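You operate a simulated robot arm through the tools that you are given. There is no shell and no other tool. Be economical: measure what you need, move in short steps, check, and stop when the job is done.

You are at the controls of a simulated two-armed robot. One attempt, no reset.

JOB
Fetch the blue-capped bottle and stand it on the top of the yellow table. Take the stopper off the narrow-necked flask that says "92" on the top of the cable table and lay it down there. Take the flask with the orange collar and leave it on the counter top before the white tube. Take the flow card and put it on the clear cover on the top of the cable table. Stack the medium glove carton from the top of the cable table on top of the large glove carton. Take the dye box with a blue lid on the top of the long white table and put it away on the top of the window table. Close the right weights cupboard door. Shut the left dyes cupboard door. Press the white button of the right tube board two times. The order is free. Set down upright: blue-capped bottle, flask with the orange collar, flow card.

It is judged by the outcome, as a careful person would: the job done as asked, and still so three seconds after it is handed in. It fails if anything else is knocked over, pushed out of place, dropped, spilled or broken. A push-on lid holds only when it is set on centred and level and pressed home; a screw cap is set on level and turned clockwise until tight.

ROBOT AND FRAMES
Two 7-joint arms with fingered hands on one trunk, on a base that drives. Base frame: it is fixed to the floor where the robot stands at the start and does not move with it; the origin is under the middle of the robot, x ahead of it, y to its left, z up; the surface under the hand at the start is at about z = 0.75. Readings come in m, rad, newtons and seconds.
The left shoulder is at the start at [0.07, 0.162, 1.171], the right one opposite. With the tool pointing down near the work surface each hand reaches from about 0.28 to 0.8 m from the robot's upright axis, wherever it stands, measured 20 degrees to its own side. Places, roughly: blue-capped bottle (6x6x14 cm) [0.5, 0.1, 1]; clear cover (29x20x1 cm) [-1, -0.2, 0.8]; counter top before the white tube (22x54 cm) [-1.6, 2.14, 0.9]; dye box with a blue lid [-1.25, -2.75, 0.75]; flask with the orange collar (8x8x14 cm) [-1.2, -0.3, 0.8]; flow card [-1.25, -0.25, 0.75]; glove carton [-1.25, -1, 0.75]; left dyes cupboard door [-2.9, 1.9, 0.5]; narrow-necked flask [-1.25, -0.5, 0.75]; right weights cupboard door [-3.2, -6.5, 0.5]; top of the window table [6.5, -4.1, 0.9]; top of the yellow table [2.6, -0.4, 0.8]; white button of the right tube board [-1.4, 2.4, 1.5]. Payload 4 kg a hand.
Tool frame (each hand has its own): the origin (TCP) lies between the finger pads and is the grasp point; the fingertips stand 0.026 m ahead of it; z points along the fingers, y is the line along which they close. Largest opening 0.132 m; the body of the gripper starts 0.073 m behind the TCP. The gripper is a hand of 4 fingers: y runs from the thumb to the fingers, the wrist lies at [0, 0, -0.224] in the tool frame.
Orientation is that of the tool frame in the base frame, as a unit quaternion [x, y, z, w]. With the fingers straight down and closing along the base's y, the tool's x points along the base's -x, its y along +y and its z along -z.

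CONTROLS
- The arms move only by the tool jog_arm. It takes "left_motion", "right_motion" or both (then of equal length, played together; a hand with none holds still); each is text: rows parted by semicolons, each of 6 numbers parted by spaces: the turn, a rotation vector about the tool's x, y, z in rad, then the shift along the tool's x, y, z in m. In form: ax ay az tx ty tz; .... A call has 1 to 10 rows; each row is the pose to reach, as a shift and turn from the pose commanded when the call began, along the tool's axes at that moment. A row lasts 0.2 s, in which the tool goes at most 0.05 m and 0.15 rad; a call with a longer step from one row to the next is refused whole. Where a pose cannot be reached the arm comes as near as it can. A force on the tool above 40 N (or 10 N above the force at the start of the call, whichever is more), or a blocked arm, ends the call early, and 0.2 s more pass. In this call time passes only in rows, and 0.2 s behind the last. It gives the time, the measured TCP pose, the force on the tool (base axes), the opening and the grip force at its end, in the units of the frame above (readings bear some noise), with the torque about the TCP (base axes, N m) and any sound that the robot's microphone picked up.
- Cameras (640 x 400 px; columns grow to the right, rows downward): "scene" is now at [0.0904, -0.0688, 1.3891]; the picture's right is [-0.94, -0.35, 0.00], its down [-0.24, 0.65, -0.72] and it looks along [0.26, -0.68, -0.69] (base axes); focal length 214 px, centre (320, 200). "left" rides on the left gripper at [-0.073, 0.006, -0.094] in its tool frame; the picture's right is [-0.08, -1.00, 0.00], its down [0.78, -0.06, -0.62] and it looks along [0.62, -0.05, 0.79] (tool axes); focal length 230 px, centre (320, 200). "right" rides on the right gripper at [0.073, 0.006, -0.094] in its tool frame; the picture's right is [-0.08, 1.00, 0.00], its down [-0.79, -0.06, -0.62] and it looks along [-0.61, -0.05, 0.79] (tool axes); focal length 230 px, centre (320, 200). There is no depth. A picture from a camera that has moved, and an enlarged one, comes with that camera's place and axes in the base frame and with its lens. The place of the scene camera against the robot may be out by one fixed shift of up to 0.025 m in any direction.
- snapshot(camera): a new picture of that camera. No time passes.
- move_column(by): slides the trunk up (or, below 0, down) by that many m; the arms and the scene camera ride with it, the base frame stays. It gives what a move gives, with no picture.
- drive_base(legs): drives the robot by 1 to 6 legs, each [ahead, left, turn to the left] in m, m and rad, along the robot's own axes; the way and the turn of a leg run together, so that a leg with both is an arc; at most 1.5 m and 3.142 rad a leg. The arms and the cameras ride along, it lands a little off, and it stops where it bumps. It gives what a move gives.
- move_fingers(finger1, finger2, finger3, thumb_bend, hand): sets how far each is bent, from 0 (flat) to 1 (curled in); at 0.3 the hand is open as for a grip, at 0.7 the pads meet at the TCP. One left out holds its place. A second passes; each finger stops where it meets its share of the squeeze, and holds until it gets a number again. It is the only way to open and close the hand. It gives what a move gives, with no picture; readings hold the bend of each and the force on the fingers (four entries, about 0 where the hand has none), thumb and palm.
- turn_head(pan, tilt): turns the head with the scene camera to pan (to the left, within 1.501 rad either way) and tilt (down, from -0.506 to 1.204), counted from straight ahead of the robot. It gives what a move gives.
- close_up(camera, box): a new picture of the part [left, top, right, bottom] of that camera's present view, enlarged. No time passes.
- close_job(): hands the job in; it is judged then, once.

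Work in short steps. Places have to be worked out from the pictures, the camera data and where the tool is seen: move nearer, look again, correct. Check each grasp and each placing, and mend what went wrong. You have 207 turns and 194 pictures in all, those below and enlarged ones among them. Open the grippers and draw the arms clear of the work before you hand the job in, unless the task says otherwise; then end with one line.

The tools are called after "Emit:" as a command line: name --argument value ..., lists and objects as JSON in quotes. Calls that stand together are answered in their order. jog_arm: Moves the arms, as the interface text tells. Its arguments: {"type":"object","properties":{"left_motion":{"type":"string"},"right_motion":{"type":"string"}},"required":[]} The other tools are called the same way: move_column (by) slides the trunk up or down; move_fingers (finger1, finger2, finger3, thumb_bend, hand) moves the fingers one by one; drive_base (legs) drives the base; turn_head (pan, tilt) turns the head that bears the scene camera; snapshot (camera) takes a picture; close_up (camera, box) takes an enlarged picture of a part of a camera's view; close_job () hands the job in.

At the start:

```text
clock: 0.0
left_tcp_pos: [0.5552, -0.0644, 1.1426]
left_ee_rot: [0.0, 1.0, 0.001, 0.0]
left_force: [0.1, 0.3, 0.5]
left_wrist_torque: [0.01, -0.03, 0.03]
left_grip_width: 0.1316
left_gripper_force: 0.1
left_shape: jaw
left_bend: [0.3, 0.3, 0.3, 0.3]
left_finger forces: [0.1, 0.0, 0.1, 0.0, 0.1, 0.1]
right_tcp_pos: [0.415, -0.4832, 1.1461]
right_ee_rot: [0.0, 1.0, 0.0, 0.0]
right_force: [-0.3, 0.2, -0.2]
right_wrist_torque: [-0.03, 0.01, -0.02]
right_grip_width: 0.1318
right_gripper_force: 0.1
right_shape: jaw
right_bend: [0.3, 0.3, 0.3, 0.3]
right_finger forces: [0.1, 0.0, 0.1, 0.1, 0.0, 0.1]
trunk travel left (down, up): [-0.65, 0.29]
robot x, y, heading: [-0.0009, 0.0038, 0.001]
head pan, tilt: [-1.208, 0.761]
```

scene: 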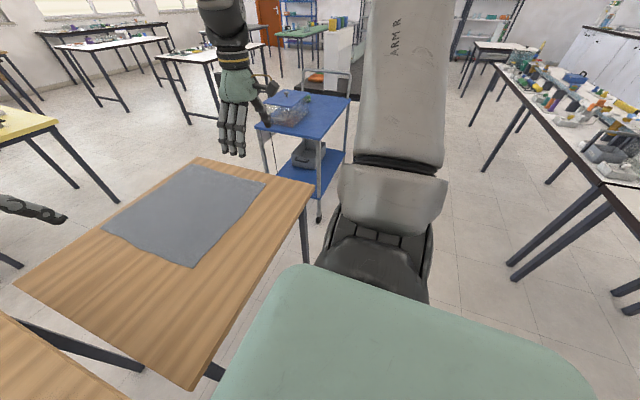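
right: 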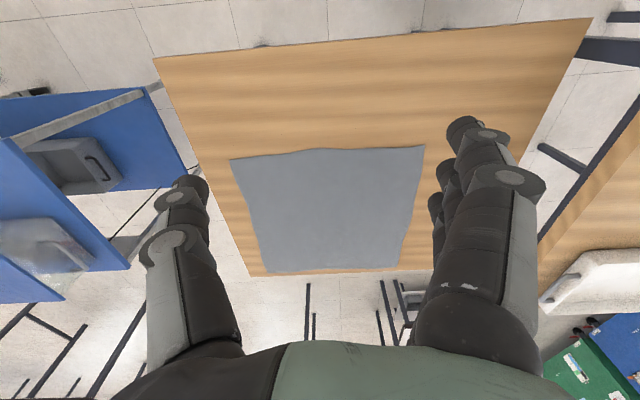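
left: 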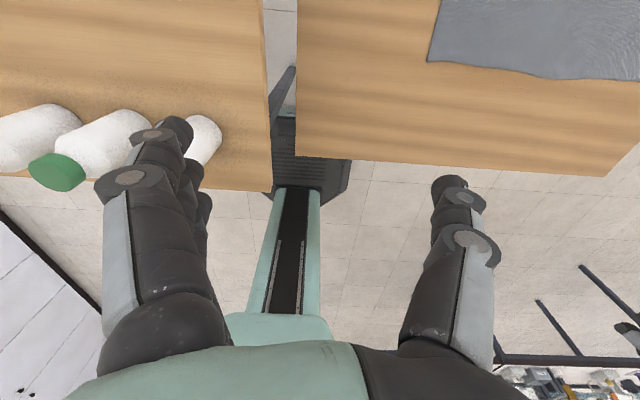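

The head looks to the right side now; I turn it ahead to see the bottles in front of the robot.

Emit:
turn_head --pan 0.2 --tilt 0.6

Emit:
snapshot --camera "scene"

```text
clock: 1.5
left_tcp_pos: [0.5558, -0.066, 1.1436]
left_ee_rot: [-0.001, 1.0, 0.0, 0.0]
left_force: [-0.8, 0.1, -0.6]
left_wrist_torque: [-0.01, -0.02, 0.01]
left_grip_width: 0.1317
left_gripper_force: 0.0
left_shape: jaw
left_bend: [0.3, 0.3, 0.3, 0.3]
left_finger forces: [0.1, 0.1, 0.0, 0.0, 0.0, 0.1]
right_tcp_pos: [0.4153, -0.4839, 1.1455]
right_ee_rot: [0.0, 1.0, 0.0, 0.0]
right_force: [0.3, -0.5, 0.3]
right_wrist_torque: [0.03, 0.01, 0.01]
right_grip_width: 0.1317
right_gripper_force: 0.0
right_shape: jaw
right_bend: [0.3, 0.3, 0.3, 0.3]
right_finger forces: [0.1, 0.0, 0.0, 0.1, 0.1, 0.0]
trunk travel left (down, up): [-0.65, 0.29]
robot x, y, heading: [-0.0022, -0.0014, 0.002]
head pan, tilt: [0.201, 0.6]
```

```text
190 pictures are left
camera scene: at [0.1478, 0.0258, 1.4029], right [0.2, -0.98, 0.0], down [-0.55, -0.11, -0.82], along [0.81, 0.16, -0.57], focal length 214 px, centre (320, 200)
```

scene: 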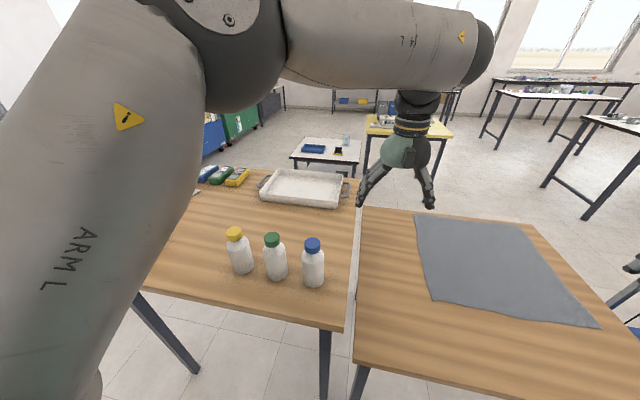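

I judge the blue bottle to be near (0.51, 0.115), top about z 1.03, with the left table higher than the right. I bring the left hand above it, turning it 86° so the fingers close along x, clear of the green bottle.

Emit:
jog_arm --left_motion "0 0 0.15 0.0045 0.018 0; 0 0 0.3 0.009 0.036 0; 0 0 0.45 0.0135 0.054 0; 0 0 0.6 0.018 0.072 0; 0 0 0.75 0.0225 0.09 0; 0 0 0.9 0.027 0.108 0; 0 0 1.05 0.0315 0.126 0; 0 0 1.2 0.036 0.144 0; 0 0 1.35 0.0405 0.162 0; 0 0 1.5 0.045 0.18 0"

Emit:
snapshot --camera "left"

Emit:
snapshot --camera "scene"

```text
clock: 3.7
left_tcp_pos: [0.492, 0.0919, 1.1363]
left_ee_rot: [0.681, 0.732, 0.002, 0.001]
left_force: [-0.1, 0.5, 0.0]
left_wrist_torque: [0.0, 0.0, 0.01]
left_grip_width: 0.132
left_gripper_force: 0.0
left_shape: jaw
left_bend: [0.3, 0.3, 0.3, 0.3]
left_finger forces: [0.0, 0.1, 0.1, 0.0, 0.0, 0.0]
left hand out of reach, approached as far as the arm can: row 10
right_tcp_pos: [0.4147, -0.484, 1.1463]
right_ee_rot: [0.0, 1.0, 0.0, 0.0]
right_force: [-0.3, 0.0, 0.2]
right_wrist_torque: [-0.01, -0.02, 0.01]
right_grip_width: 0.1317
right_gripper_force: 0.1
right_shape: jaw
right_bend: [0.3, 0.3, 0.3, 0.3]
right_finger forces: [0.0, 0.1, 0.0, 0.0, 0.0, 0.0]
trunk travel left (down, up): [-0.65, 0.29]
robot x, y, heading: [-0.0004, 0.0014, -0.002]
head pan, tilt: [0.201, 0.6]
```

```text
189 pictures are left
camera left: at [0.501, 0.0188, 1.2296], right [-0.99, -0.15, 0.0], down [-0.12, 0.78, 0.62], along [-0.09, 0.61, -0.79], focal length 230 px, centre (320, 200)
```

left: 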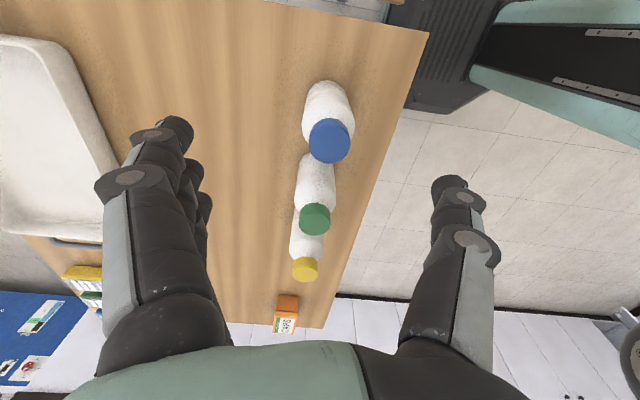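

```text
188 pictures are left
camera scene: at [0.146, 0.0253, 1.4031], right [0.2, -0.98, 0.0], down [-0.55, -0.11, -0.83], along [0.81, 0.16, -0.56], focal length 214 px, centre (320, 200)
```

scene: 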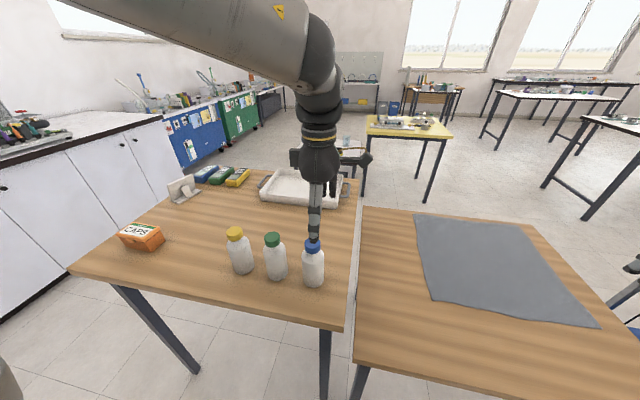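

The left camera puts the bottle at about (0.482, 0.102), body centre z ≈ 0.955. I correct slightly and go down to z ≈ 0.975.

Emit:
jog_arm --left_motion "0 0 0 0.01 -0.01 0.03; 0 0 0 0.01 -0.01 0.07; 0 0 0 0.01 -0.01 0.11; 0 0 0 0.01 -0.01 0.14; 0 0 0 0.01 -0.01 0.161"

Emit:
snapshot --camera "left"

Emit:
snapshot --camera "scene"

```text
clock: 4.9
left_tcp_pos: [0.4843, 0.1008, 0.9752]
left_ee_rot: [0.682, 0.732, 0.0, -0.001]
left_force: [0.2, 0.1, -0.3]
left_wrist_torque: [0.01, 0.02, 0.01]
left_grip_width: 0.132
left_gripper_force: 0.0
left_shape: jaw
left_bend: [0.3, 0.3, 0.3, 0.3]
left_finger forces: [0.0, 0.2, 0.0, 0.0, 0.0, 0.0]
right_tcp_pos: [0.4151, -0.4837, 1.146]
right_ee_rot: [-0.001, 1.0, 0.0, 0.0]
right_force: [0.6, 0.0, 0.4]
right_wrist_torque: [0.02, 0.02, -0.01]
right_grip_width: 0.1315
right_gripper_force: 0.1
right_shape: jaw
right_bend: [0.3, 0.3, 0.3, 0.3]
right_finger forces: [0.0, 0.0, 0.0, 0.0, 0.0, 0.0]
trunk travel left (down, up): [-0.65, 0.29]
robot x, y, heading: [0.0003, -0.0005, 0.002]
head pan, tilt: [0.201, 0.6]
```

```text
187 pictures are left
camera left: at [0.494, 0.028, 1.0683], right [-0.99, -0.15, 0.0], down [-0.12, 0.78, 0.62], along [-0.09, 0.61, -0.79], focal length 230 px, centre (320, 200)
```

left: 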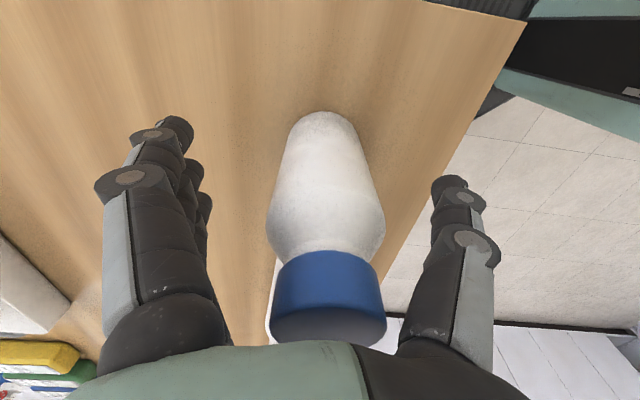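

```text
186 pictures are left
camera scene: at [0.1485, 0.0258, 1.4028], right [0.2, -0.98, 0.0], down [-0.55, -0.11, -0.82], along [0.81, 0.16, -0.57], focal length 214 px, centre (320, 200)
```

scene: 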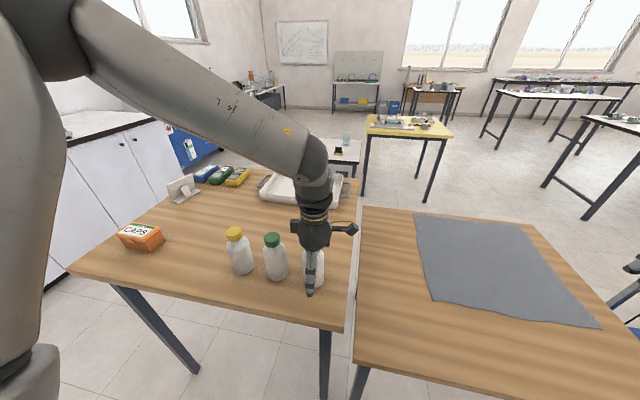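

The bottle sits between thumb and fingers; I close the hand.

Emit:
move_fingers --hand "left" --finger1 0.7 --finger2 0.7 --finger3 0.7 --thumb_bend 0.7

Emit:
jog_arm --left_motion "0 0 0 0 0 -0.03; 0 0 0 0 0 -0.07; 0 0 0 0 0 -0.11; 0 0 0 0 0 -0.15"

Emit:
snapshot --camera "left"

Emit:
turn_head --pan -0.15 --tilt 0.4

Emit:
snapshot --camera "scene"

```text
clock: 5.9
left_tcp_pos: [0.483, 0.1004, 0.975]
left_ee_rot: [0.681, 0.732, 0.0, 0.0]
left_force: [-0.6, -1.0, 0.0]
left_wrist_torque: [-0.02, 0.0, 0.0]
left_grip_width: 0.0421
left_gripper_force: 21.0
left_shape: fingers
left_bend: [0.64, 0.55, 0.58, 0.6]
left_finger forces: [3.9, 8.4, 8.7, 0.1, 21.1, 0.0]
right_tcp_pos: [0.4162, -0.4832, 1.1459]
right_ee_rot: [0.0, 1.0, 0.0, 0.0]
right_force: [0.4, 0.1, 0.2]
right_wrist_torque: [0.03, 0.01, 0.02]
right_grip_width: 0.1319
right_gripper_force: 0.0
right_shape: jaw
right_bend: [0.3, 0.3, 0.3, 0.3]
right_finger forces: [0.0, 0.0, 0.1, 0.0, 0.0, 0.0]
trunk travel left (down, up): [-0.65, 0.29]
robot x, y, heading: [-0.0013, 0.0013, 0.001]
head pan, tilt: [0.201, 0.6]
```

```text
clock: 6.9
left_tcp_pos: [0.4803, 0.0996, 1.1261]
left_ee_rot: [0.682, 0.731, -0.001, 0.0]
left_force: [0.3, -0.4, -3.0]
left_wrist_torque: [-0.02, -0.06, 0.02]
left_grip_width: 0.0417
left_gripper_force: 21.3
left_shape: fingers
left_bend: [0.64, 0.55, 0.58, 0.61]
left_finger forces: [4.1, 8.5, 8.8, 0.0, 21.2, 0.0]
right_tcp_pos: [0.4142, -0.4839, 1.1464]
right_ee_rot: [0.0, 1.0, 0.0, 0.0]
right_force: [-0.6, -0.6, 0.3]
right_wrist_torque: [-0.01, -0.01, -0.01]
right_grip_width: 0.1318
right_gripper_force: 0.1
right_shape: jaw
right_bend: [0.3, 0.3, 0.3, 0.3]
right_finger forces: [0.1, 0.0, 0.0, 0.0, 0.0, 0.1]
trunk travel left (down, up): [-0.65, 0.29]
robot x, y, heading: [0.0018, -0.0006, -0.002]
head pan, tilt: [0.201, 0.6]
```

```text
185 pictures are left
camera left: at [0.4914, 0.0281, 1.2187], right [-0.99, -0.15, 0.0], down [-0.12, 0.78, 0.62], along [-0.09, 0.61, -0.79], focal length 230 px, centre (320, 200)
```

left: 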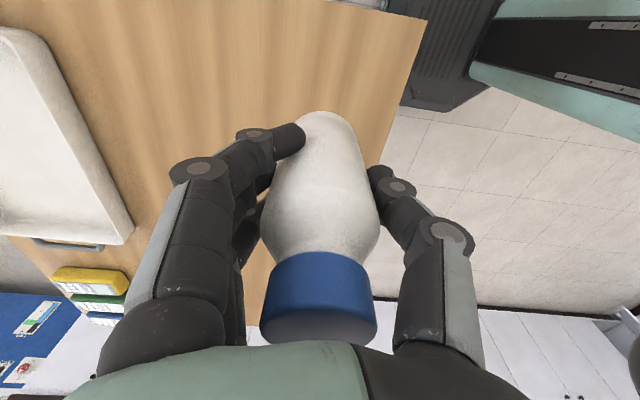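

```text
clock: 7.8
left_tcp_pos: [0.4827, 0.1007, 1.1242]
left_ee_rot: [0.681, 0.732, 0.0, 0.0]
left_force: [0.1, -0.8, -2.7]
left_wrist_torque: [-0.03, 0.03, -0.04]
left_grip_width: 0.0414
left_gripper_force: 21.3
left_shape: fingers
left_bend: [0.64, 0.55, 0.58, 0.61]
left_finger forces: [4.2, 8.5, 8.7, 0.1, 21.1, 0.0]
right_tcp_pos: [0.4161, -0.4835, 1.1464]
right_ee_rot: [0.0, 1.0, 0.0, 0.0]
right_force: [0.1, 0.5, -0.4]
right_wrist_torque: [0.03, 0.04, 0.02]
right_grip_width: 0.1319
right_gripper_force: 0.0
right_shape: jaw
right_bend: [0.3, 0.3, 0.3, 0.3]
right_finger forces: [0.0, 0.0, 0.0, 0.0, 0.1, 0.0]
trunk travel left (down, up): [-0.65, 0.29]
robot x, y, heading: [-0.0016, 0.001, -0.002]
head pan, tilt: [-0.15, 0.4]
```

```text
184 pictures are left
camera scene: at [0.1534, -0.0053, 1.421], right [-0.15, -0.99, 0.0], down [-0.39, 0.06, -0.92], along [0.91, -0.14, -0.39], focal length 214 px, centre (320, 200)
```

scene: 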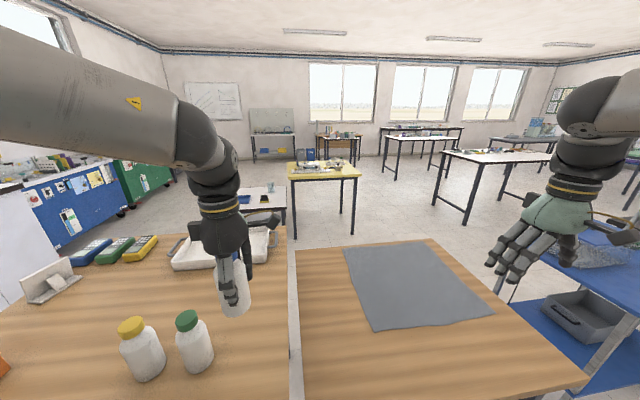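

Bottle is held firmly. I will carry it along and first pick up the dye box with the right hand on the long white table, so I back off, strafe right along the corridor and turn to face -x.

Emit:
move_column --by 0.12

Emit:
drive_base --legs '[[-0.2, 0, 0], [0, -1.3, 0], [0, -1.3, 0], [0.1, 0, 1.57], [0, 0, 1.57]]'

Emit:
turn_head --pan -0.1 --tilt 0.5

Emit:
snapshot --camera "scene"

```text
clock: 9.3
left_tcp_pos: [0.4817, 0.1011, 1.2457]
left_ee_rot: [0.681, 0.732, 0.0, 0.0]
left_force: [0.0, 0.7, -2.6]
left_wrist_torque: [-0.02, -0.01, 0.0]
left_grip_width: 0.0416
left_gripper_force: 21.7
left_shape: fingers
left_bend: [0.64, 0.55, 0.58, 0.61]
left_finger forces: [4.2, 8.6, 8.8, 0.1, 21.2, 0.0]
right_tcp_pos: [0.4158, -0.4829, 1.2661]
right_ee_rot: [0.001, 1.0, 0.0, 0.0]
right_force: [0.8, -0.4, 0.1]
right_wrist_torque: [0.02, -0.05, -0.01]
right_grip_width: 0.1317
right_gripper_force: 0.1
right_shape: jaw
right_bend: [0.3, 0.3, 0.3, 0.3]
right_finger forces: [0.0, 0.1, 0.0, 0.1, 0.0, 0.0]
trunk travel left (down, up): [-0.77, 0.17]
robot x, y, heading: [0.0026, -0.0, 0.006]
head pan, tilt: [-0.15, 0.4]
```

```text
clock: 30.7
left_tcp_pos: [-0.5913, -2.6289, 1.2456]
left_ee_rot: [0.738, -0.675, -0.001, 0.0]
left_force: [0.2, 0.1, -2.2]
left_wrist_torque: [-0.01, -0.01, 0.01]
left_grip_width: 0.0409
left_gripper_force: 20.8
left_shape: fingers
left_bend: [0.65, 0.56, 0.58, 0.61]
left_finger forces: [4.5, 8.2, 8.6, 0.0, 20.0, 0.0]
right_tcp_pos: [-0.5346, -2.042, 1.2648]
right_ee_rot: [1.0, 0.009, 0.0, 0.0]
right_force: [0.4, -1.2, 0.4]
right_wrist_torque: [0.02, 0.04, 0.02]
right_grip_width: 0.1317
right_gripper_force: 0.0
right_shape: jaw
right_bend: [0.3, 0.3, 0.3, 0.3]
right_finger forces: [0.0, 0.1, 0.1, 0.1, 0.1, 0.0]
trunk travel left (down, up): [-0.77, 0.17]
robot x, y, heading: [-0.1077, -2.5187, -3.123]
head pan, tilt: [-0.15, 0.4]
```

```text
clock: 31.4
left_tcp_pos: [-0.5907, -2.6266, 1.2455]
left_ee_rot: [0.738, -0.675, 0.0, 0.0]
left_force: [0.2, 0.6, -2.6]
left_wrist_torque: [-0.06, -0.02, 0.01]
left_grip_width: 0.0411
left_gripper_force: 20.8
left_shape: fingers
left_bend: [0.65, 0.56, 0.58, 0.61]
left_finger forces: [4.5, 8.2, 8.6, 0.1, 20.2, 0.0]
right_tcp_pos: [-0.5352, -2.0419, 1.2657]
right_ee_rot: [1.0, 0.009, 0.0, -0.001]
right_force: [0.2, -0.1, -0.5]
right_wrist_torque: [-0.03, -0.01, 0.01]
right_grip_width: 0.1317
right_gripper_force: 0.1
right_shape: jaw
right_bend: [0.3, 0.3, 0.3, 0.3]
right_finger forces: [0.1, 0.0, 0.0, 0.1, 0.0, 0.0]
trunk travel left (down, up): [-0.77, 0.17]
robot x, y, heading: [-0.1088, -2.5181, -3.124]
head pan, tilt: [-0.099, 0.499]
```

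```text
183 pictures are left
camera scene: at [-0.2406, -2.5028, 1.532], right [0.08, 1.0, 0.0], down [0.48, -0.04, -0.88], along [-0.88, 0.07, -0.48], focal length 214 px, centre (320, 200)
```

scene: 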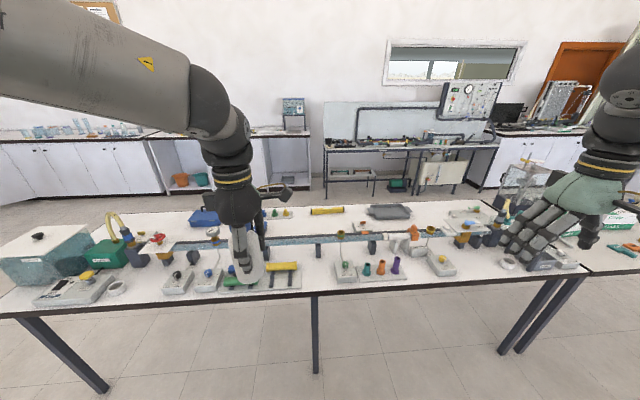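

Arrived facing the long white table. I look closer at the left half of it to identify the dye box.

Emit:
close_up --camera "scene" --box '[0, 190, 220, 320]'

Emit:
close_up --camera "scene" --box '[160, 190, 420, 320]'

Emit:
snapshot --camera "left"

```text
2.91 times, centred on (110, 255) of scene
camera zoom: at [-0.2406, -2.5028, 1.532], right [0.08, 1.0, 0.0], down [0.48, -0.04, -0.88], along [-0.88, 0.07, -0.48], focal length 624 px, centre (931, 40)
```

zoom: 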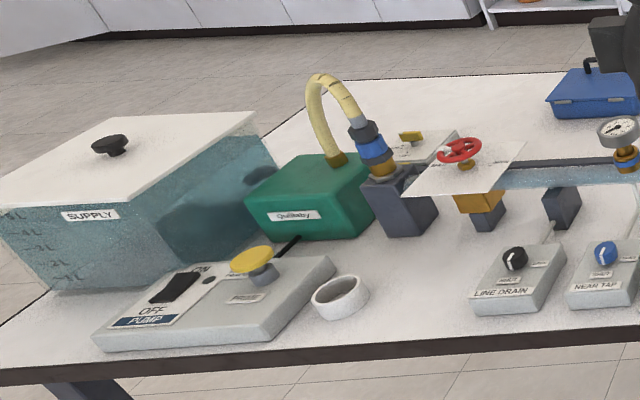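

```text
2.46 times, centred on (290, 255) of scene
camera zoom: at [-0.2406, -2.5028, 1.532], right [0.08, 1.0, 0.0], down [0.48, -0.04, -0.88], along [-0.88, 0.07, -0.48], focal length 528 px, centre (394, 65)
```

zoom: 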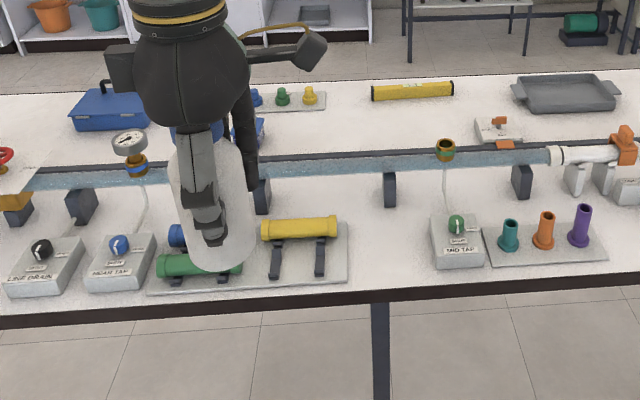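

```text
180 pictures are left
camera left: at [-0.6034, -2.5548, 1.3378], right [0.99, 0.17, 0.0], down [0.13, -0.78, 0.62], along [0.1, -0.61, -0.79], focal length 230 px, centre (320, 200)
```

left: 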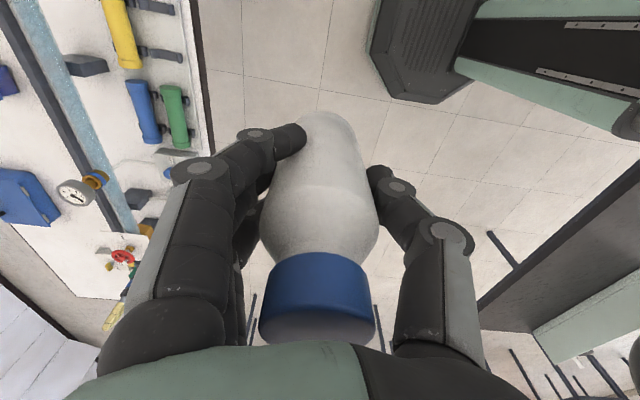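

The box seems hidden behind my left hand near (-1.44, -2.76). I strafe left and go somewhat closer to see it.

Emit:
drive_base --legs '[[0, 0.4, -0.02], [0.2, 0, 0]]'

Emit:
snapshot --camera "scene"

```text
clock: 35.0
left_tcp_pos: [-0.7844, -3.0124, 1.2458]
left_ee_rot: [0.732, -0.682, -0.001, 0.001]
left_force: [1.4, -0.7, -2.9]
left_wrist_torque: [0.03, 0.02, -0.02]
left_grip_width: 0.0408
left_gripper_force: 20.8
left_shape: fingers
left_bend: [0.65, 0.56, 0.58, 0.61]
left_finger forces: [4.5, 8.2, 8.6, 0.1, 20.2, 0.0]
right_tcp_pos: [-0.717, -2.4278, 1.268]
right_ee_rot: [1.0, 0.0, -0.003, 0.0]
right_force: [0.8, -0.6, 0.0]
right_wrist_torque: [0.01, 0.02, 0.0]
right_grip_width: 0.1317
right_gripper_force: 0.0
right_shape: jaw
right_bend: [0.3, 0.3, 0.3, 0.3]
right_finger forces: [0.0, 0.1, 0.0, 0.0, 0.0, 0.0]
trunk travel left (down, up): [-0.77, 0.17]
robot x, y, heading: [-0.3048, -2.9119, 3.141]
head pan, tilt: [-0.099, 0.499]
```

```text
179 pictures are left
camera scene: at [-0.4318, -2.8938, 1.5324], right [0.1, 0.99, 0.0], down [0.47, -0.05, -0.88], along [-0.87, 0.09, -0.48], focal length 214 px, centre (320, 200)
```

scene: 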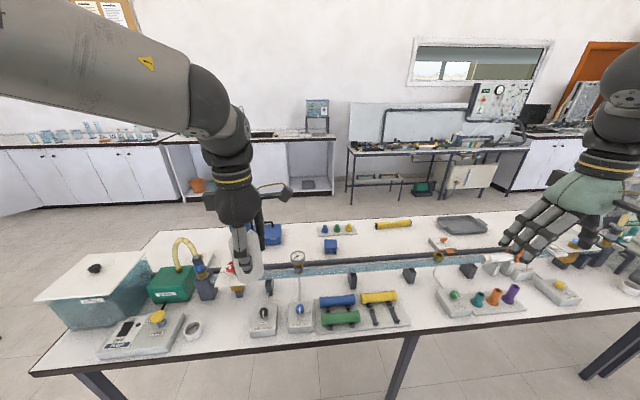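

Emit:
close_up --camera "scene" --box '[250, 205, 430, 335]'

Emit:
snapshot --camera "right"

```text
3.08 times, centred on (340, 270) of scene
camera zoom: at [-0.4318, -2.8938, 1.5324], right [0.1, 0.99, 0.0], down [0.47, -0.05, -0.88], along [-0.87, 0.09, -0.48], focal length 660 px, centre (258, -15)
```

zoom: 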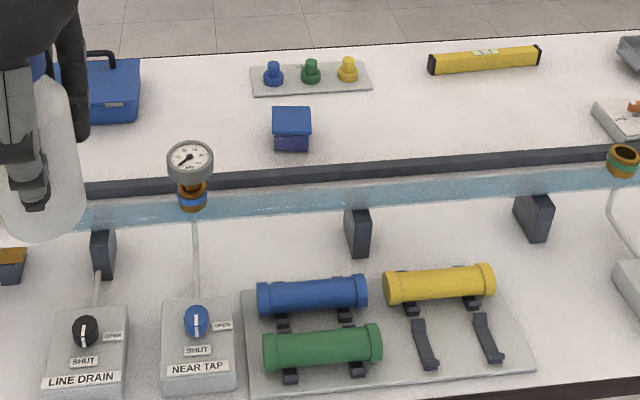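

```text
177 pictures are left
camera right: at [-0.6433, -2.4346, 1.3596], right [-0.08, -1.0, 0.0], down [-0.78, 0.06, 0.62], along [-0.62, 0.05, -0.79], focal length 230 px, centre (320, 200)
```

right: 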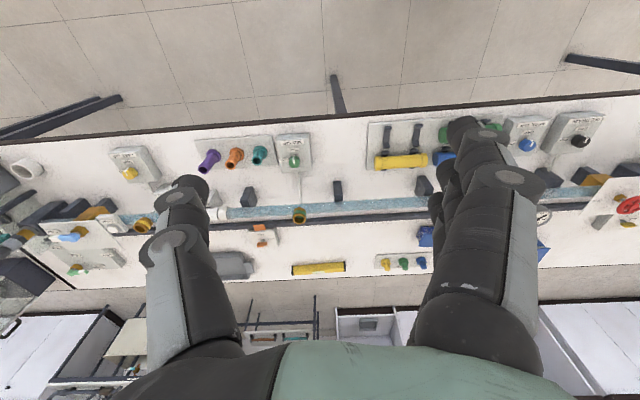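

The small box with the blue lid is at about (-1.276, -2.75). I drive 0.25 m closer (base partly under the table edge) and lower the trunk again.

Emit:
drive_base --legs '[[0.22, 0.05, 0]]'

Emit:
move_column --by -0.1

Emit:
snapshot --camera "right"

Emit:
snapshot --camera "scene"

```text
clock: 36.7
left_tcp_pos: [-1.0047, -3.0591, 1.2461]
left_ee_rot: [0.731, -0.683, -0.001, 0.001]
left_force: [0.2, -0.1, -3.2]
left_wrist_torque: [0.0, 0.04, 0.01]
left_grip_width: 0.0407
left_gripper_force: 20.9
left_shape: fingers
left_bend: [0.65, 0.56, 0.58, 0.61]
left_finger forces: [4.4, 8.2, 8.6, 0.0, 20.3, 0.1]
right_tcp_pos: [-0.9363, -2.4759, 1.2667]
right_ee_rot: [1.0, -0.002, -0.002, 0.001]
right_force: [0.4, 0.1, -0.4]
right_wrist_torque: [0.0, 0.04, -0.02]
right_grip_width: 0.1318
right_gripper_force: 0.0
right_shape: jaw
right_bend: [0.3, 0.3, 0.3, 0.3]
right_finger forces: [0.0, 0.0, 0.0, 0.1, 0.0, 0.1]
trunk travel left (down, up): [-0.77, 0.17]
robot x, y, heading: [-0.5269, -2.9581, 3.14]
head pan, tilt: [-0.099, 0.499]
```

```text
clock: 38.0
left_tcp_pos: [-1.0073, -3.0619, 1.1451]
left_ee_rot: [0.731, -0.682, 0.001, 0.001]
left_force: [0.3, -0.3, -3.7]
left_wrist_torque: [0.02, 0.01, 0.0]
left_grip_width: 0.0411
left_gripper_force: 21.2
left_shape: fingers
left_bend: [0.65, 0.56, 0.58, 0.61]
left_finger forces: [4.6, 8.3, 8.6, 0.0, 20.2, 0.0]
right_tcp_pos: [-0.9389, -2.4766, 1.1664]
right_ee_rot: [1.0, -0.001, 0.0, 0.0]
right_force: [1.3, 0.8, -0.6]
right_wrist_torque: [-0.02, -0.01, -0.03]
right_grip_width: 0.132
right_gripper_force: 0.1
right_shape: jaw
right_bend: [0.3, 0.3, 0.3, 0.3]
right_finger forces: [0.0, 0.0, 0.0, 0.0, 0.0, 0.0]
trunk travel left (down, up): [-0.67, 0.27]
robot x, y, heading: [-0.5197, -2.9596, 3.141]
head pan, tilt: [-0.099, 0.499]
```

```text
176 pictures are left
camera right: at [-0.8654, -2.484, 1.2588], right [-0.08, -1.0, 0.0], down [-0.78, 0.06, 0.62], along [-0.61, 0.05, -0.79], focal length 230 px, centre (320, 200)
```

right: 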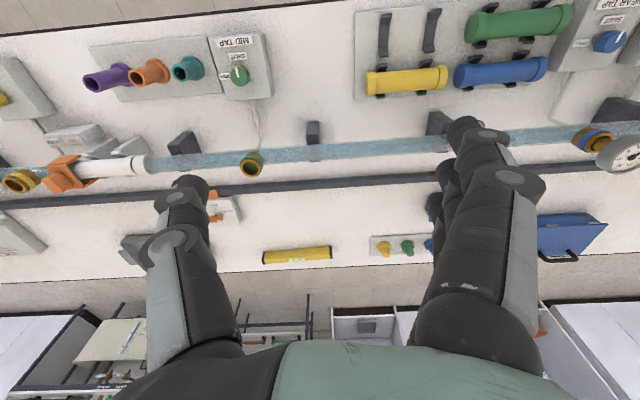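

```text
175 pictures are left
camera scene: at [-0.6552, -2.9436, 1.4319], right [0.1, 0.99, 0.0], down [0.48, -0.05, -0.88], along [-0.87, 0.09, -0.48], focal length 214 px, centre (320, 200)
```

scene: 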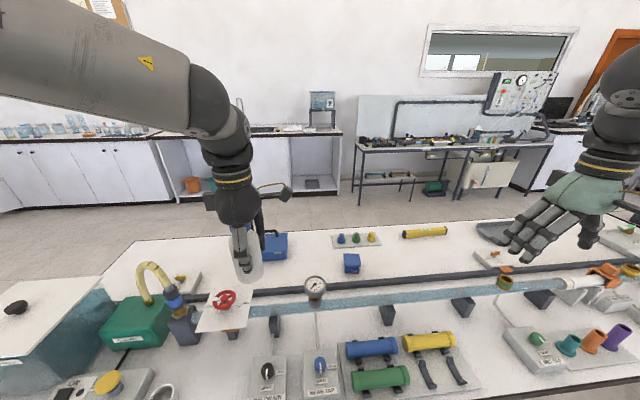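

Box confirmed at about (-1.28, -2.75), top about z 0.81. I move the right hand above it.

Emit:
jog_arm --right_motion "0 0 0 -0.034 0.0273 0; 0 0 0 -0.068 0.0546 0; 0 0 0 -0.102 0.0819 0; 0 0 0 -0.136 0.1092 0; 0 0 0 -0.17 0.1365 0; 0 0 0 -0.204 0.1638 0.01; 0 0 0 -0.238 0.191 0.03; 0 0 0 -0.272 0.218 0.05; 0 0 0 -0.306 0.2457 0.07; 0 0 0 -0.341 0.273 0.09"

Emit:
snapshot --camera "right"

Emit:
snapshot --camera "scene"

```text
clock: 40.2
left_tcp_pos: [-1.0079, -3.059, 1.1446]
left_ee_rot: [0.731, -0.683, 0.0, 0.0]
left_force: [0.2, 0.2, -3.5]
left_wrist_torque: [0.02, -0.03, -0.01]
left_grip_width: 0.0411
left_gripper_force: 20.6
left_shape: fingers
left_bend: [0.65, 0.56, 0.58, 0.61]
left_finger forces: [4.5, 8.2, 8.7, 0.0, 20.2, 0.1]
right_tcp_pos: [-1.1315, -2.6573, 1.0383]
right_ee_rot: [1.0, -0.003, -0.003, 0.002]
right_force: [0.4, 0.7, 0.0]
right_wrist_torque: [0.0, -0.02, -0.03]
right_grip_width: 0.1317
right_gripper_force: 0.0
right_shape: jaw
right_bend: [0.3, 0.3, 0.3, 0.3]
right_finger forces: [0.1, 0.1, 0.0, 0.0, 0.1, 0.0]
right hand out of reach, approached as far as the arm can: row 4, 5, 6, 7, 8, 9, 10
trunk travel left (down, up): [-0.67, 0.27]
robot x, y, heading: [-0.5234, -2.9586, 3.14]
head pan, tilt: [-0.099, 0.499]
```

```text
174 pictures are left
camera right: at [-1.0598, -2.6641, 1.1299], right [-0.08, -1.0, 0.0], down [-0.78, 0.07, 0.62], along [-0.62, 0.05, -0.78], focal length 230 px, centre (320, 200)
```

right: 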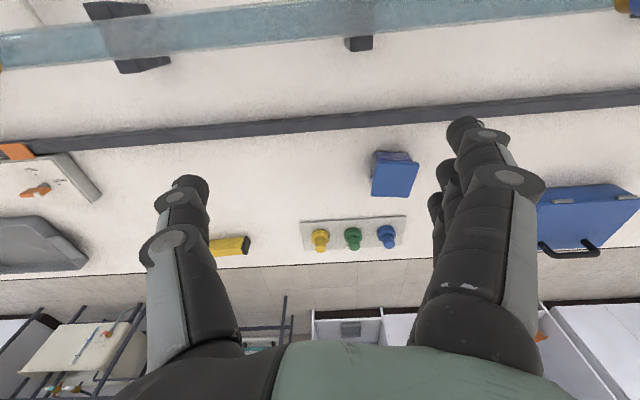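

```text
173 pictures are left
camera scene: at [-0.6557, -2.943, 1.4319], right [0.1, 0.99, 0.0], down [0.48, -0.05, -0.88], along [-0.87, 0.09, -0.48], focal length 214 px, centre (320, 200)
```

scene: 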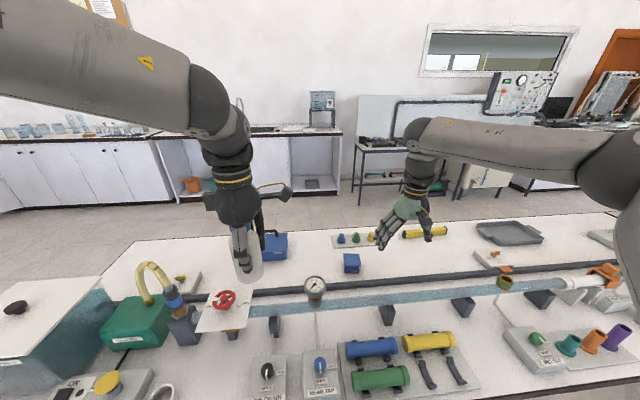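

The arm stopped short at (-1.13, -2.66, 1.04). I try again the remaining shift from here at lower height.

Emit:
jog_arm --right_motion "0 0 0 -0.025 0.0155 0.02; 0 0 0 -0.05 0.031 0.04; 0 0 0 -0.075 0.047 0.06; 0 0 0 -0.1 0.062 0.08; 0 0 0 -0.125 0.078 0.08; 0 0 0 -0.149 0.093 0.08"

Emit:
snapshot --camera "right"

```text
clock: 41.6
left_tcp_pos: [-1.0072, -3.0596, 1.1455]
left_ee_rot: [0.731, -0.683, 0.001, 0.001]
left_force: [-0.1, -0.4, -2.1]
left_wrist_torque: [0.04, -0.02, -0.02]
left_grip_width: 0.0408
left_gripper_force: 20.5
left_shape: fingers
left_bend: [0.65, 0.56, 0.58, 0.61]
left_finger forces: [4.4, 8.2, 8.7, 0.0, 20.3, 0.1]
right_tcp_pos: [-1.1415, -2.674, 0.9792]
right_ee_rot: [1.0, -0.002, -0.001, 0.001]
right_force: [-0.3, 0.5, 0.0]
right_wrist_torque: [-0.01, 0.02, -0.02]
right_grip_width: 0.1319
right_gripper_force: 0.1
right_shape: jaw
right_bend: [0.3, 0.3, 0.3, 0.3]
right_finger forces: [0.1, 0.0, 0.0, 0.0, 0.1, 0.0]
right hand out of reach, approached as far as the arm can: row 1, 2, 3, 4, 5, 6
trunk travel left (down, up): [-0.67, 0.27]
robot x, y, heading: [-0.5251, -2.9612, 3.14]
head pan, tilt: [-0.099, 0.499]
```

```text
172 pictures are left
camera right: at [-1.0689, -2.6821, 1.0708], right [-0.08, -1.0, 0.0], down [-0.78, 0.07, 0.62], along [-0.62, 0.05, -0.79], focal length 230 px, centre (320, 200)
```

right: 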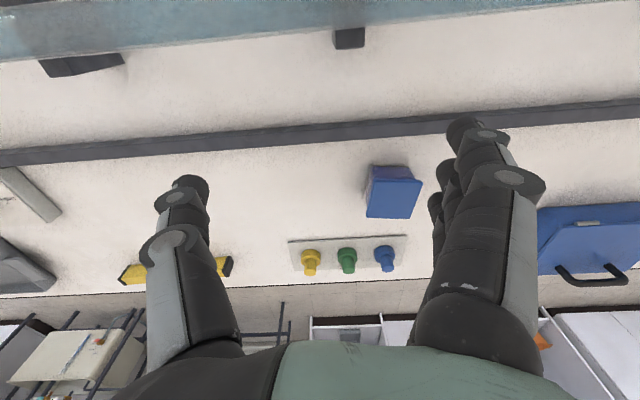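

Reach is limited at this stance. I raise the left hand a bit, then drive 0.12 m further ahead and look again.

Emit:
jog_arm --left_motion "0 0 0 0 0 -0.04; 0 0 0 0 0 -0.08"

Emit:
drive_base --legs '[[0.12, 0.03, 0]]'

Emit:
snapshot --camera "right"

Emit:
snapshot --camera "scene"

```text
clock: 42.2
left_tcp_pos: [-0.9932, -3.0442, 1.2196]
left_ee_rot: [0.731, -0.683, 0.0, 0.0]
left_force: [-0.1, -0.4, -2.6]
left_wrist_torque: [0.01, 0.03, 0.01]
left_grip_width: 0.0408
left_gripper_force: 21.0
left_shape: fingers
left_bend: [0.65, 0.56, 0.58, 0.61]
left_finger forces: [4.6, 8.2, 8.7, 0.1, 20.2, 0.0]
left hand out of reach, approached as far as the arm can: row 1, 2
right_tcp_pos: [-1.1429, -2.6734, 0.98]
right_ee_rot: [1.0, -0.001, -0.002, 0.0]
right_force: [0.6, 0.3, -0.8]
right_wrist_torque: [-0.04, 0.04, 0.0]
right_grip_width: 0.1318
right_gripper_force: 0.0
right_shape: jaw
right_bend: [0.3, 0.3, 0.3, 0.3]
right_finger forces: [0.1, 0.0, 0.2, 0.0, 0.0, 0.1]
trunk travel left (down, up): [-0.67, 0.27]
robot x, y, heading: [-0.5239, -2.964, 3.142]
head pan, tilt: [-0.099, 0.499]
```

```text
clock: 43.5
left_tcp_pos: [-1.1122, -3.0736, 1.2205]
left_ee_rot: [0.731, -0.682, -0.002, 0.001]
left_force: [0.6, -0.1, -2.8]
left_wrist_torque: [-0.07, 0.02, 0.0]
left_grip_width: 0.0408
left_gripper_force: 21.1
left_shape: fingers
left_bend: [0.65, 0.56, 0.58, 0.61]
left_finger forces: [4.6, 8.2, 8.8, 0.1, 20.2, 0.1]
right_tcp_pos: [-1.2618, -2.7035, 0.9789]
right_ee_rot: [1.0, -0.002, -0.002, 0.0]
right_force: [-0.2, 0.1, 0.4]
right_wrist_torque: [0.0, -0.01, -0.02]
right_grip_width: 0.132
right_gripper_force: 0.1
right_shape: jaw
right_bend: [0.3, 0.3, 0.3, 0.3]
right_finger forces: [0.0, 0.0, 0.0, 0.0, 0.0, 0.0]
trunk travel left (down, up): [-0.67, 0.27]
robot x, y, heading: [-0.6446, -2.9914, 3.133]
head pan, tilt: [-0.099, 0.499]
```

```text
171 pictures are left
camera right: at [-1.1872, -2.7108, 1.0715], right [-0.08, -1.0, 0.0], down [-0.78, 0.07, 0.62], along [-0.62, 0.05, -0.79], focal length 230 px, centre (320, 200)
```

right: 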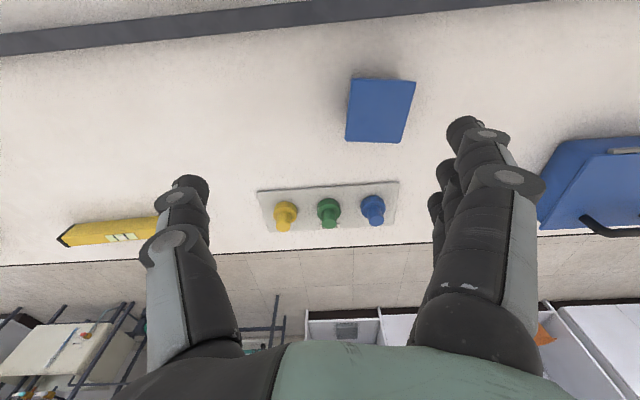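

```text
170 pictures are left
camera scene: at [-0.773, -2.9724, 1.4321], right [0.1, 0.99, 0.0], down [0.48, -0.05, -0.88], along [-0.87, 0.09, -0.48], focal length 214 px, centre (320, 200)
```

scene: 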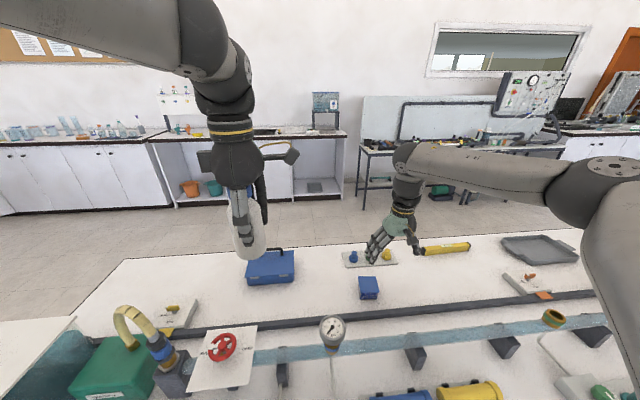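

The right camera puts the lid at about (-1.275, -2.774). I shift there and lower to z ≈ 0.80.

Emit:
jog_arm --right_motion "0 0 0 -0.006 0.035 0.01; 0 0 0 -0.013 0.07 0.02; 0 0 0 -0.013 0.07 0.06; 0 0 0 -0.013 0.07 0.1; 0 0 0 -0.013 0.07 0.14; 0 0 0 -0.013 0.07 0.175"

Emit:
snapshot --camera "right"

```text
clock: 44.9
left_tcp_pos: [-1.115, -3.0734, 1.2194]
left_ee_rot: [0.731, -0.682, 0.001, 0.001]
left_force: [0.2, -0.5, -3.0]
left_wrist_torque: [0.01, 0.0, -0.05]
left_grip_width: 0.0412
left_gripper_force: 21.4
left_shape: fingers
left_bend: [0.65, 0.56, 0.58, 0.61]
left_finger forces: [4.6, 8.2, 8.6, 0.1, 20.2, 0.0]
right_tcp_pos: [-1.2118, -2.7256, 0.8531]
right_ee_rot: [1.0, -0.003, -0.002, 0.003]
right_force: [-0.8, 1.0, -0.5]
right_wrist_torque: [-0.02, 0.0, 0.01]
right_grip_width: 0.1319
right_gripper_force: 0.1
right_shape: jaw
right_bend: [0.3, 0.3, 0.3, 0.3]
right_finger forces: [0.0, 0.0, 0.0, 0.0, 0.0, 0.0]
right hand out of reach, approached as far as the arm can: row 1, 2, 3, 4, 5, 6
trunk travel left (down, up): [-0.67, 0.27]
robot x, y, heading: [-0.6415, -2.9911, 3.141]
head pan, tilt: [-0.099, 0.499]
```

```text
169 pictures are left
camera right: at [-1.1376, -2.7313, 0.9451], right [-0.08, -1.0, 0.01], down [-0.78, 0.07, 0.62], along [-0.62, 0.05, -0.78], focal length 230 px, centre (320, 200)
```

right: 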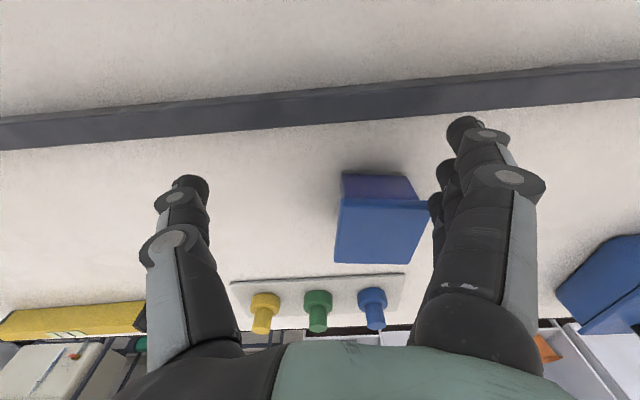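

The arm keeps falling short; commanded and reached poses may differ now. I test with a pure 3 cm lift row to see from which pose shifts are counted.

Emit:
jog_arm --right_motion "0 0 0 0 0 -0.03"

```text
clock: 45.3
left_tcp_pos: [-1.114, -3.0746, 1.2211]
left_ee_rot: [0.731, -0.683, -0.001, -0.001]
left_force: [0.4, 0.6, -2.7]
left_wrist_torque: [-0.02, 0.04, 0.0]
left_grip_width: 0.041
left_gripper_force: 20.7
left_shape: fingers
left_bend: [0.65, 0.56, 0.58, 0.61]
left_finger forces: [4.5, 8.2, 8.7, 0.0, 20.1, 0.0]
right_tcp_pos: [-1.2096, -2.7261, 0.8846]
right_ee_rot: [1.0, -0.002, -0.002, 0.002]
right_force: [0.1, 0.3, -0.2]
right_wrist_torque: [0.0, 0.01, 0.01]
right_grip_width: 0.132
right_gripper_force: 0.1
right_shape: jaw
right_bend: [0.3, 0.3, 0.3, 0.3]
right_finger forces: [0.1, 0.0, 0.0, 0.1, 0.0, 0.0]
trunk travel left (down, up): [-0.67, 0.27]
robot x, y, heading: [-0.6437, -2.9896, 3.138]
head pan, tilt: [-0.099, 0.499]
```

Shifts count from the reached pose, so this is a wrist limit. I tilt the fingers forward by 0.5 rad while shifting over the box.

Emit:
jog_arm --right_motion "0 -0.125 0 0 0 -0.02; 0 -0.25 0 -0.016 0.012 -0.02; 0 -0.375 0 -0.032 0.024 -0.02; 0 -0.5 0 -0.048 0.036 -0.02; 0 -0.5 0 -0.065 0.048 -0.02"

Emit:
snapshot --camera "right"

```text
clock: 46.5
left_tcp_pos: [-1.1168, -3.0741, 1.2195]
left_ee_rot: [0.731, -0.682, -0.001, -0.001]
left_force: [-0.5, 0.8, -3.6]
left_wrist_torque: [0.0, 0.0, 0.02]
left_grip_width: 0.0408
left_gripper_force: 21.3
left_shape: fingers
left_bend: [0.65, 0.56, 0.58, 0.61]
left_finger forces: [4.6, 8.3, 8.7, 0.0, 20.2, 0.1]
right_tcp_pos: [-1.278, -2.7721, 0.9045]
right_ee_rot: [0.969, -0.002, -0.248, 0.0]
right_force: [0.3, -0.5, -0.2]
right_wrist_torque: [-0.02, -0.03, 0.01]
right_grip_width: 0.1319
right_gripper_force: 0.0
right_shape: jaw
right_bend: [0.3, 0.3, 0.3, 0.3]
right_finger forces: [0.0, 0.1, 0.0, 0.0, 0.1, 0.1]
trunk travel left (down, up): [-0.67, 0.27]
robot x, y, heading: [-0.6434, -2.9934, 3.139]
head pan, tilt: [-0.099, 0.499]
```

```text
168 pictures are left
camera right: at [-1.1684, -2.7804, 0.9498], right [-0.07, -1.0, 0.04], down [-0.39, 0.06, 0.92], along [-0.92, 0.05, -0.39], focal length 230 px, centre (320, 200)
```

right: 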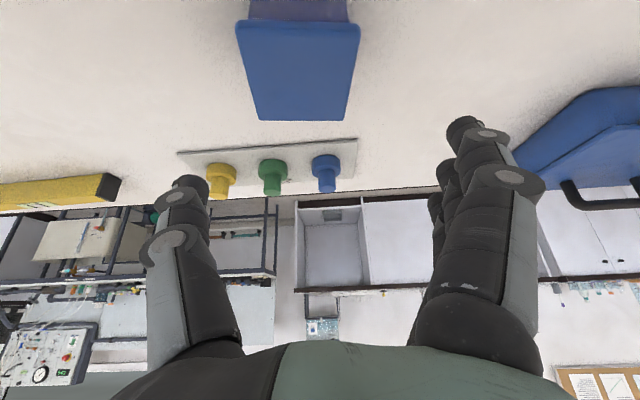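

Now it reached. The lid centre is about (-1.287, -2.764). I go straight down to z ≈ 0.79 with the tilt kept.

Emit:
jog_arm --right_motion "0 0 0 0.012 -0.008 0.026; 0 0 0 0.024 -0.008 0.052; 0 0 0 0.036 -0.008 0.078; 0 0 0 0.049 -0.008 0.104"

Emit:
snapshot --camera "right"

Emit:
snapshot --camera "scene"

```text
clock: 47.5
left_tcp_pos: [-1.1161, -3.0724, 1.2197]
left_ee_rot: [0.731, -0.682, 0.0, -0.001]
left_force: [0.1, 0.6, -2.7]
left_wrist_torque: [0.01, 0.0, -0.01]
left_grip_width: 0.0409
left_gripper_force: 20.6
left_shape: fingers
left_bend: [0.65, 0.56, 0.58, 0.61]
left_finger forces: [4.6, 8.2, 8.6, 0.0, 20.2, 0.0]
right_tcp_pos: [-1.2615, -2.7406, 0.8223]
right_ee_rot: [0.968, -0.002, -0.249, 0.001]
right_force: [0.7, 0.4, -0.6]
right_wrist_torque: [-0.01, 0.03, -0.04]
right_grip_width: 0.132
right_gripper_force: 0.2
right_shape: jaw
right_bend: [0.3, 0.3, 0.3, 0.3]
right_finger forces: [0.1, 0.0, 0.0, 0.0, 0.0, 0.0]
right hand out of reach, approached as far as the arm can: row 2, 3, 4
trunk travel left (down, up): [-0.67, 0.27]
robot x, y, heading: [-0.641, -2.9894, 3.137]
head pan, tilt: [-0.099, 0.499]
```

```text
167 pictures are left
camera right: at [-1.1521, -2.7488, 0.8679], right [-0.07, -1.0, 0.04], down [-0.39, 0.07, 0.92], along [-0.92, 0.05, -0.39], focal length 230 px, centre (320, 200)
```

right: 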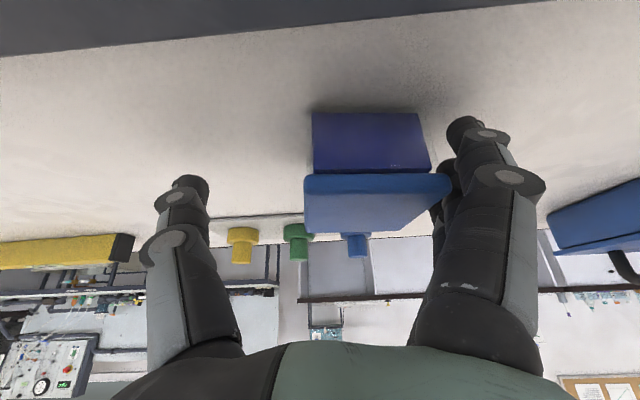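

```text
166 pictures are left
camera scene: at [-0.7748, -2.9723, 1.4319], right [0.1, 0.99, 0.0], down [0.48, -0.05, -0.88], along [-0.87, 0.09, -0.48], focal length 214 px, centre (320, 200)
```

scene: 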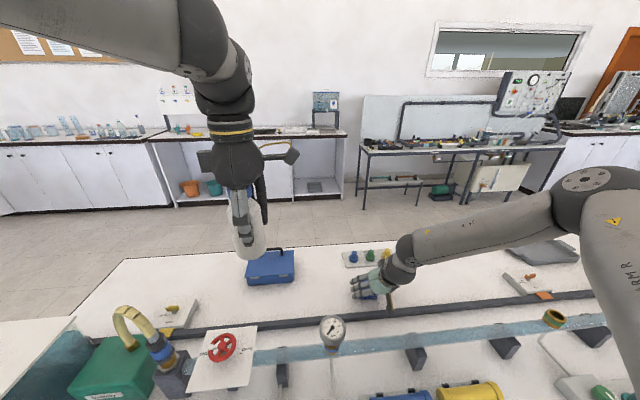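

The box is 7 cm wide and the arm again drifted at lower height. I go back up over the box and then lower with the trunk instead, keeping the arm pose fixed.

Emit:
jog_arm --right_motion "0 0 0 -0.02 0 -0.0365; 0 0 0 -0.04 0 -0.073; 0 0 0 -0.05 0.014 -0.067; 0 0 0 -0.0615 0.0265 -0.061"

Emit:
snapshot --camera "right"

```text
clock: 48.5
left_tcp_pos: [-1.1148, -3.0745, 1.2204]
left_ee_rot: [0.731, -0.682, 0.0, 0.0]
left_force: [-0.6, -0.1, -3.0]
left_wrist_torque: [0.02, 0.01, 0.0]
left_grip_width: 0.0408
left_gripper_force: 21.0
left_shape: fingers
left_bend: [0.65, 0.56, 0.58, 0.61]
left_finger forces: [4.6, 8.2, 8.8, 0.0, 20.2, 0.1]
right_tcp_pos: [-1.2874, -2.7671, 0.9052]
right_ee_rot: [0.969, -0.003, -0.248, 0.0]
right_force: [0.7, 0.2, 0.1]
right_wrist_torque: [-0.02, 0.02, 0.02]
right_grip_width: 0.1319
right_gripper_force: 0.0
right_shape: jaw
right_bend: [0.3, 0.3, 0.3, 0.3]
right_finger forces: [0.1, 0.1, 0.0, 0.0, 0.0, 0.0]
trunk travel left (down, up): [-0.67, 0.27]
robot x, y, heading: [-0.6442, -2.9923, 3.136]
head pan, tilt: [-0.099, 0.499]
```

```text
165 pictures are left
camera right: at [-1.1777, -2.7745, 0.9509], right [-0.07, -1.0, 0.04], down [-0.39, 0.06, 0.92], along [-0.92, 0.05, -0.39], focal length 230 px, centre (320, 200)
```

right: 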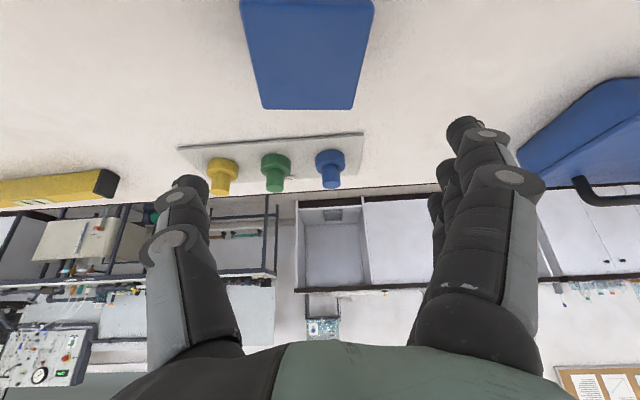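

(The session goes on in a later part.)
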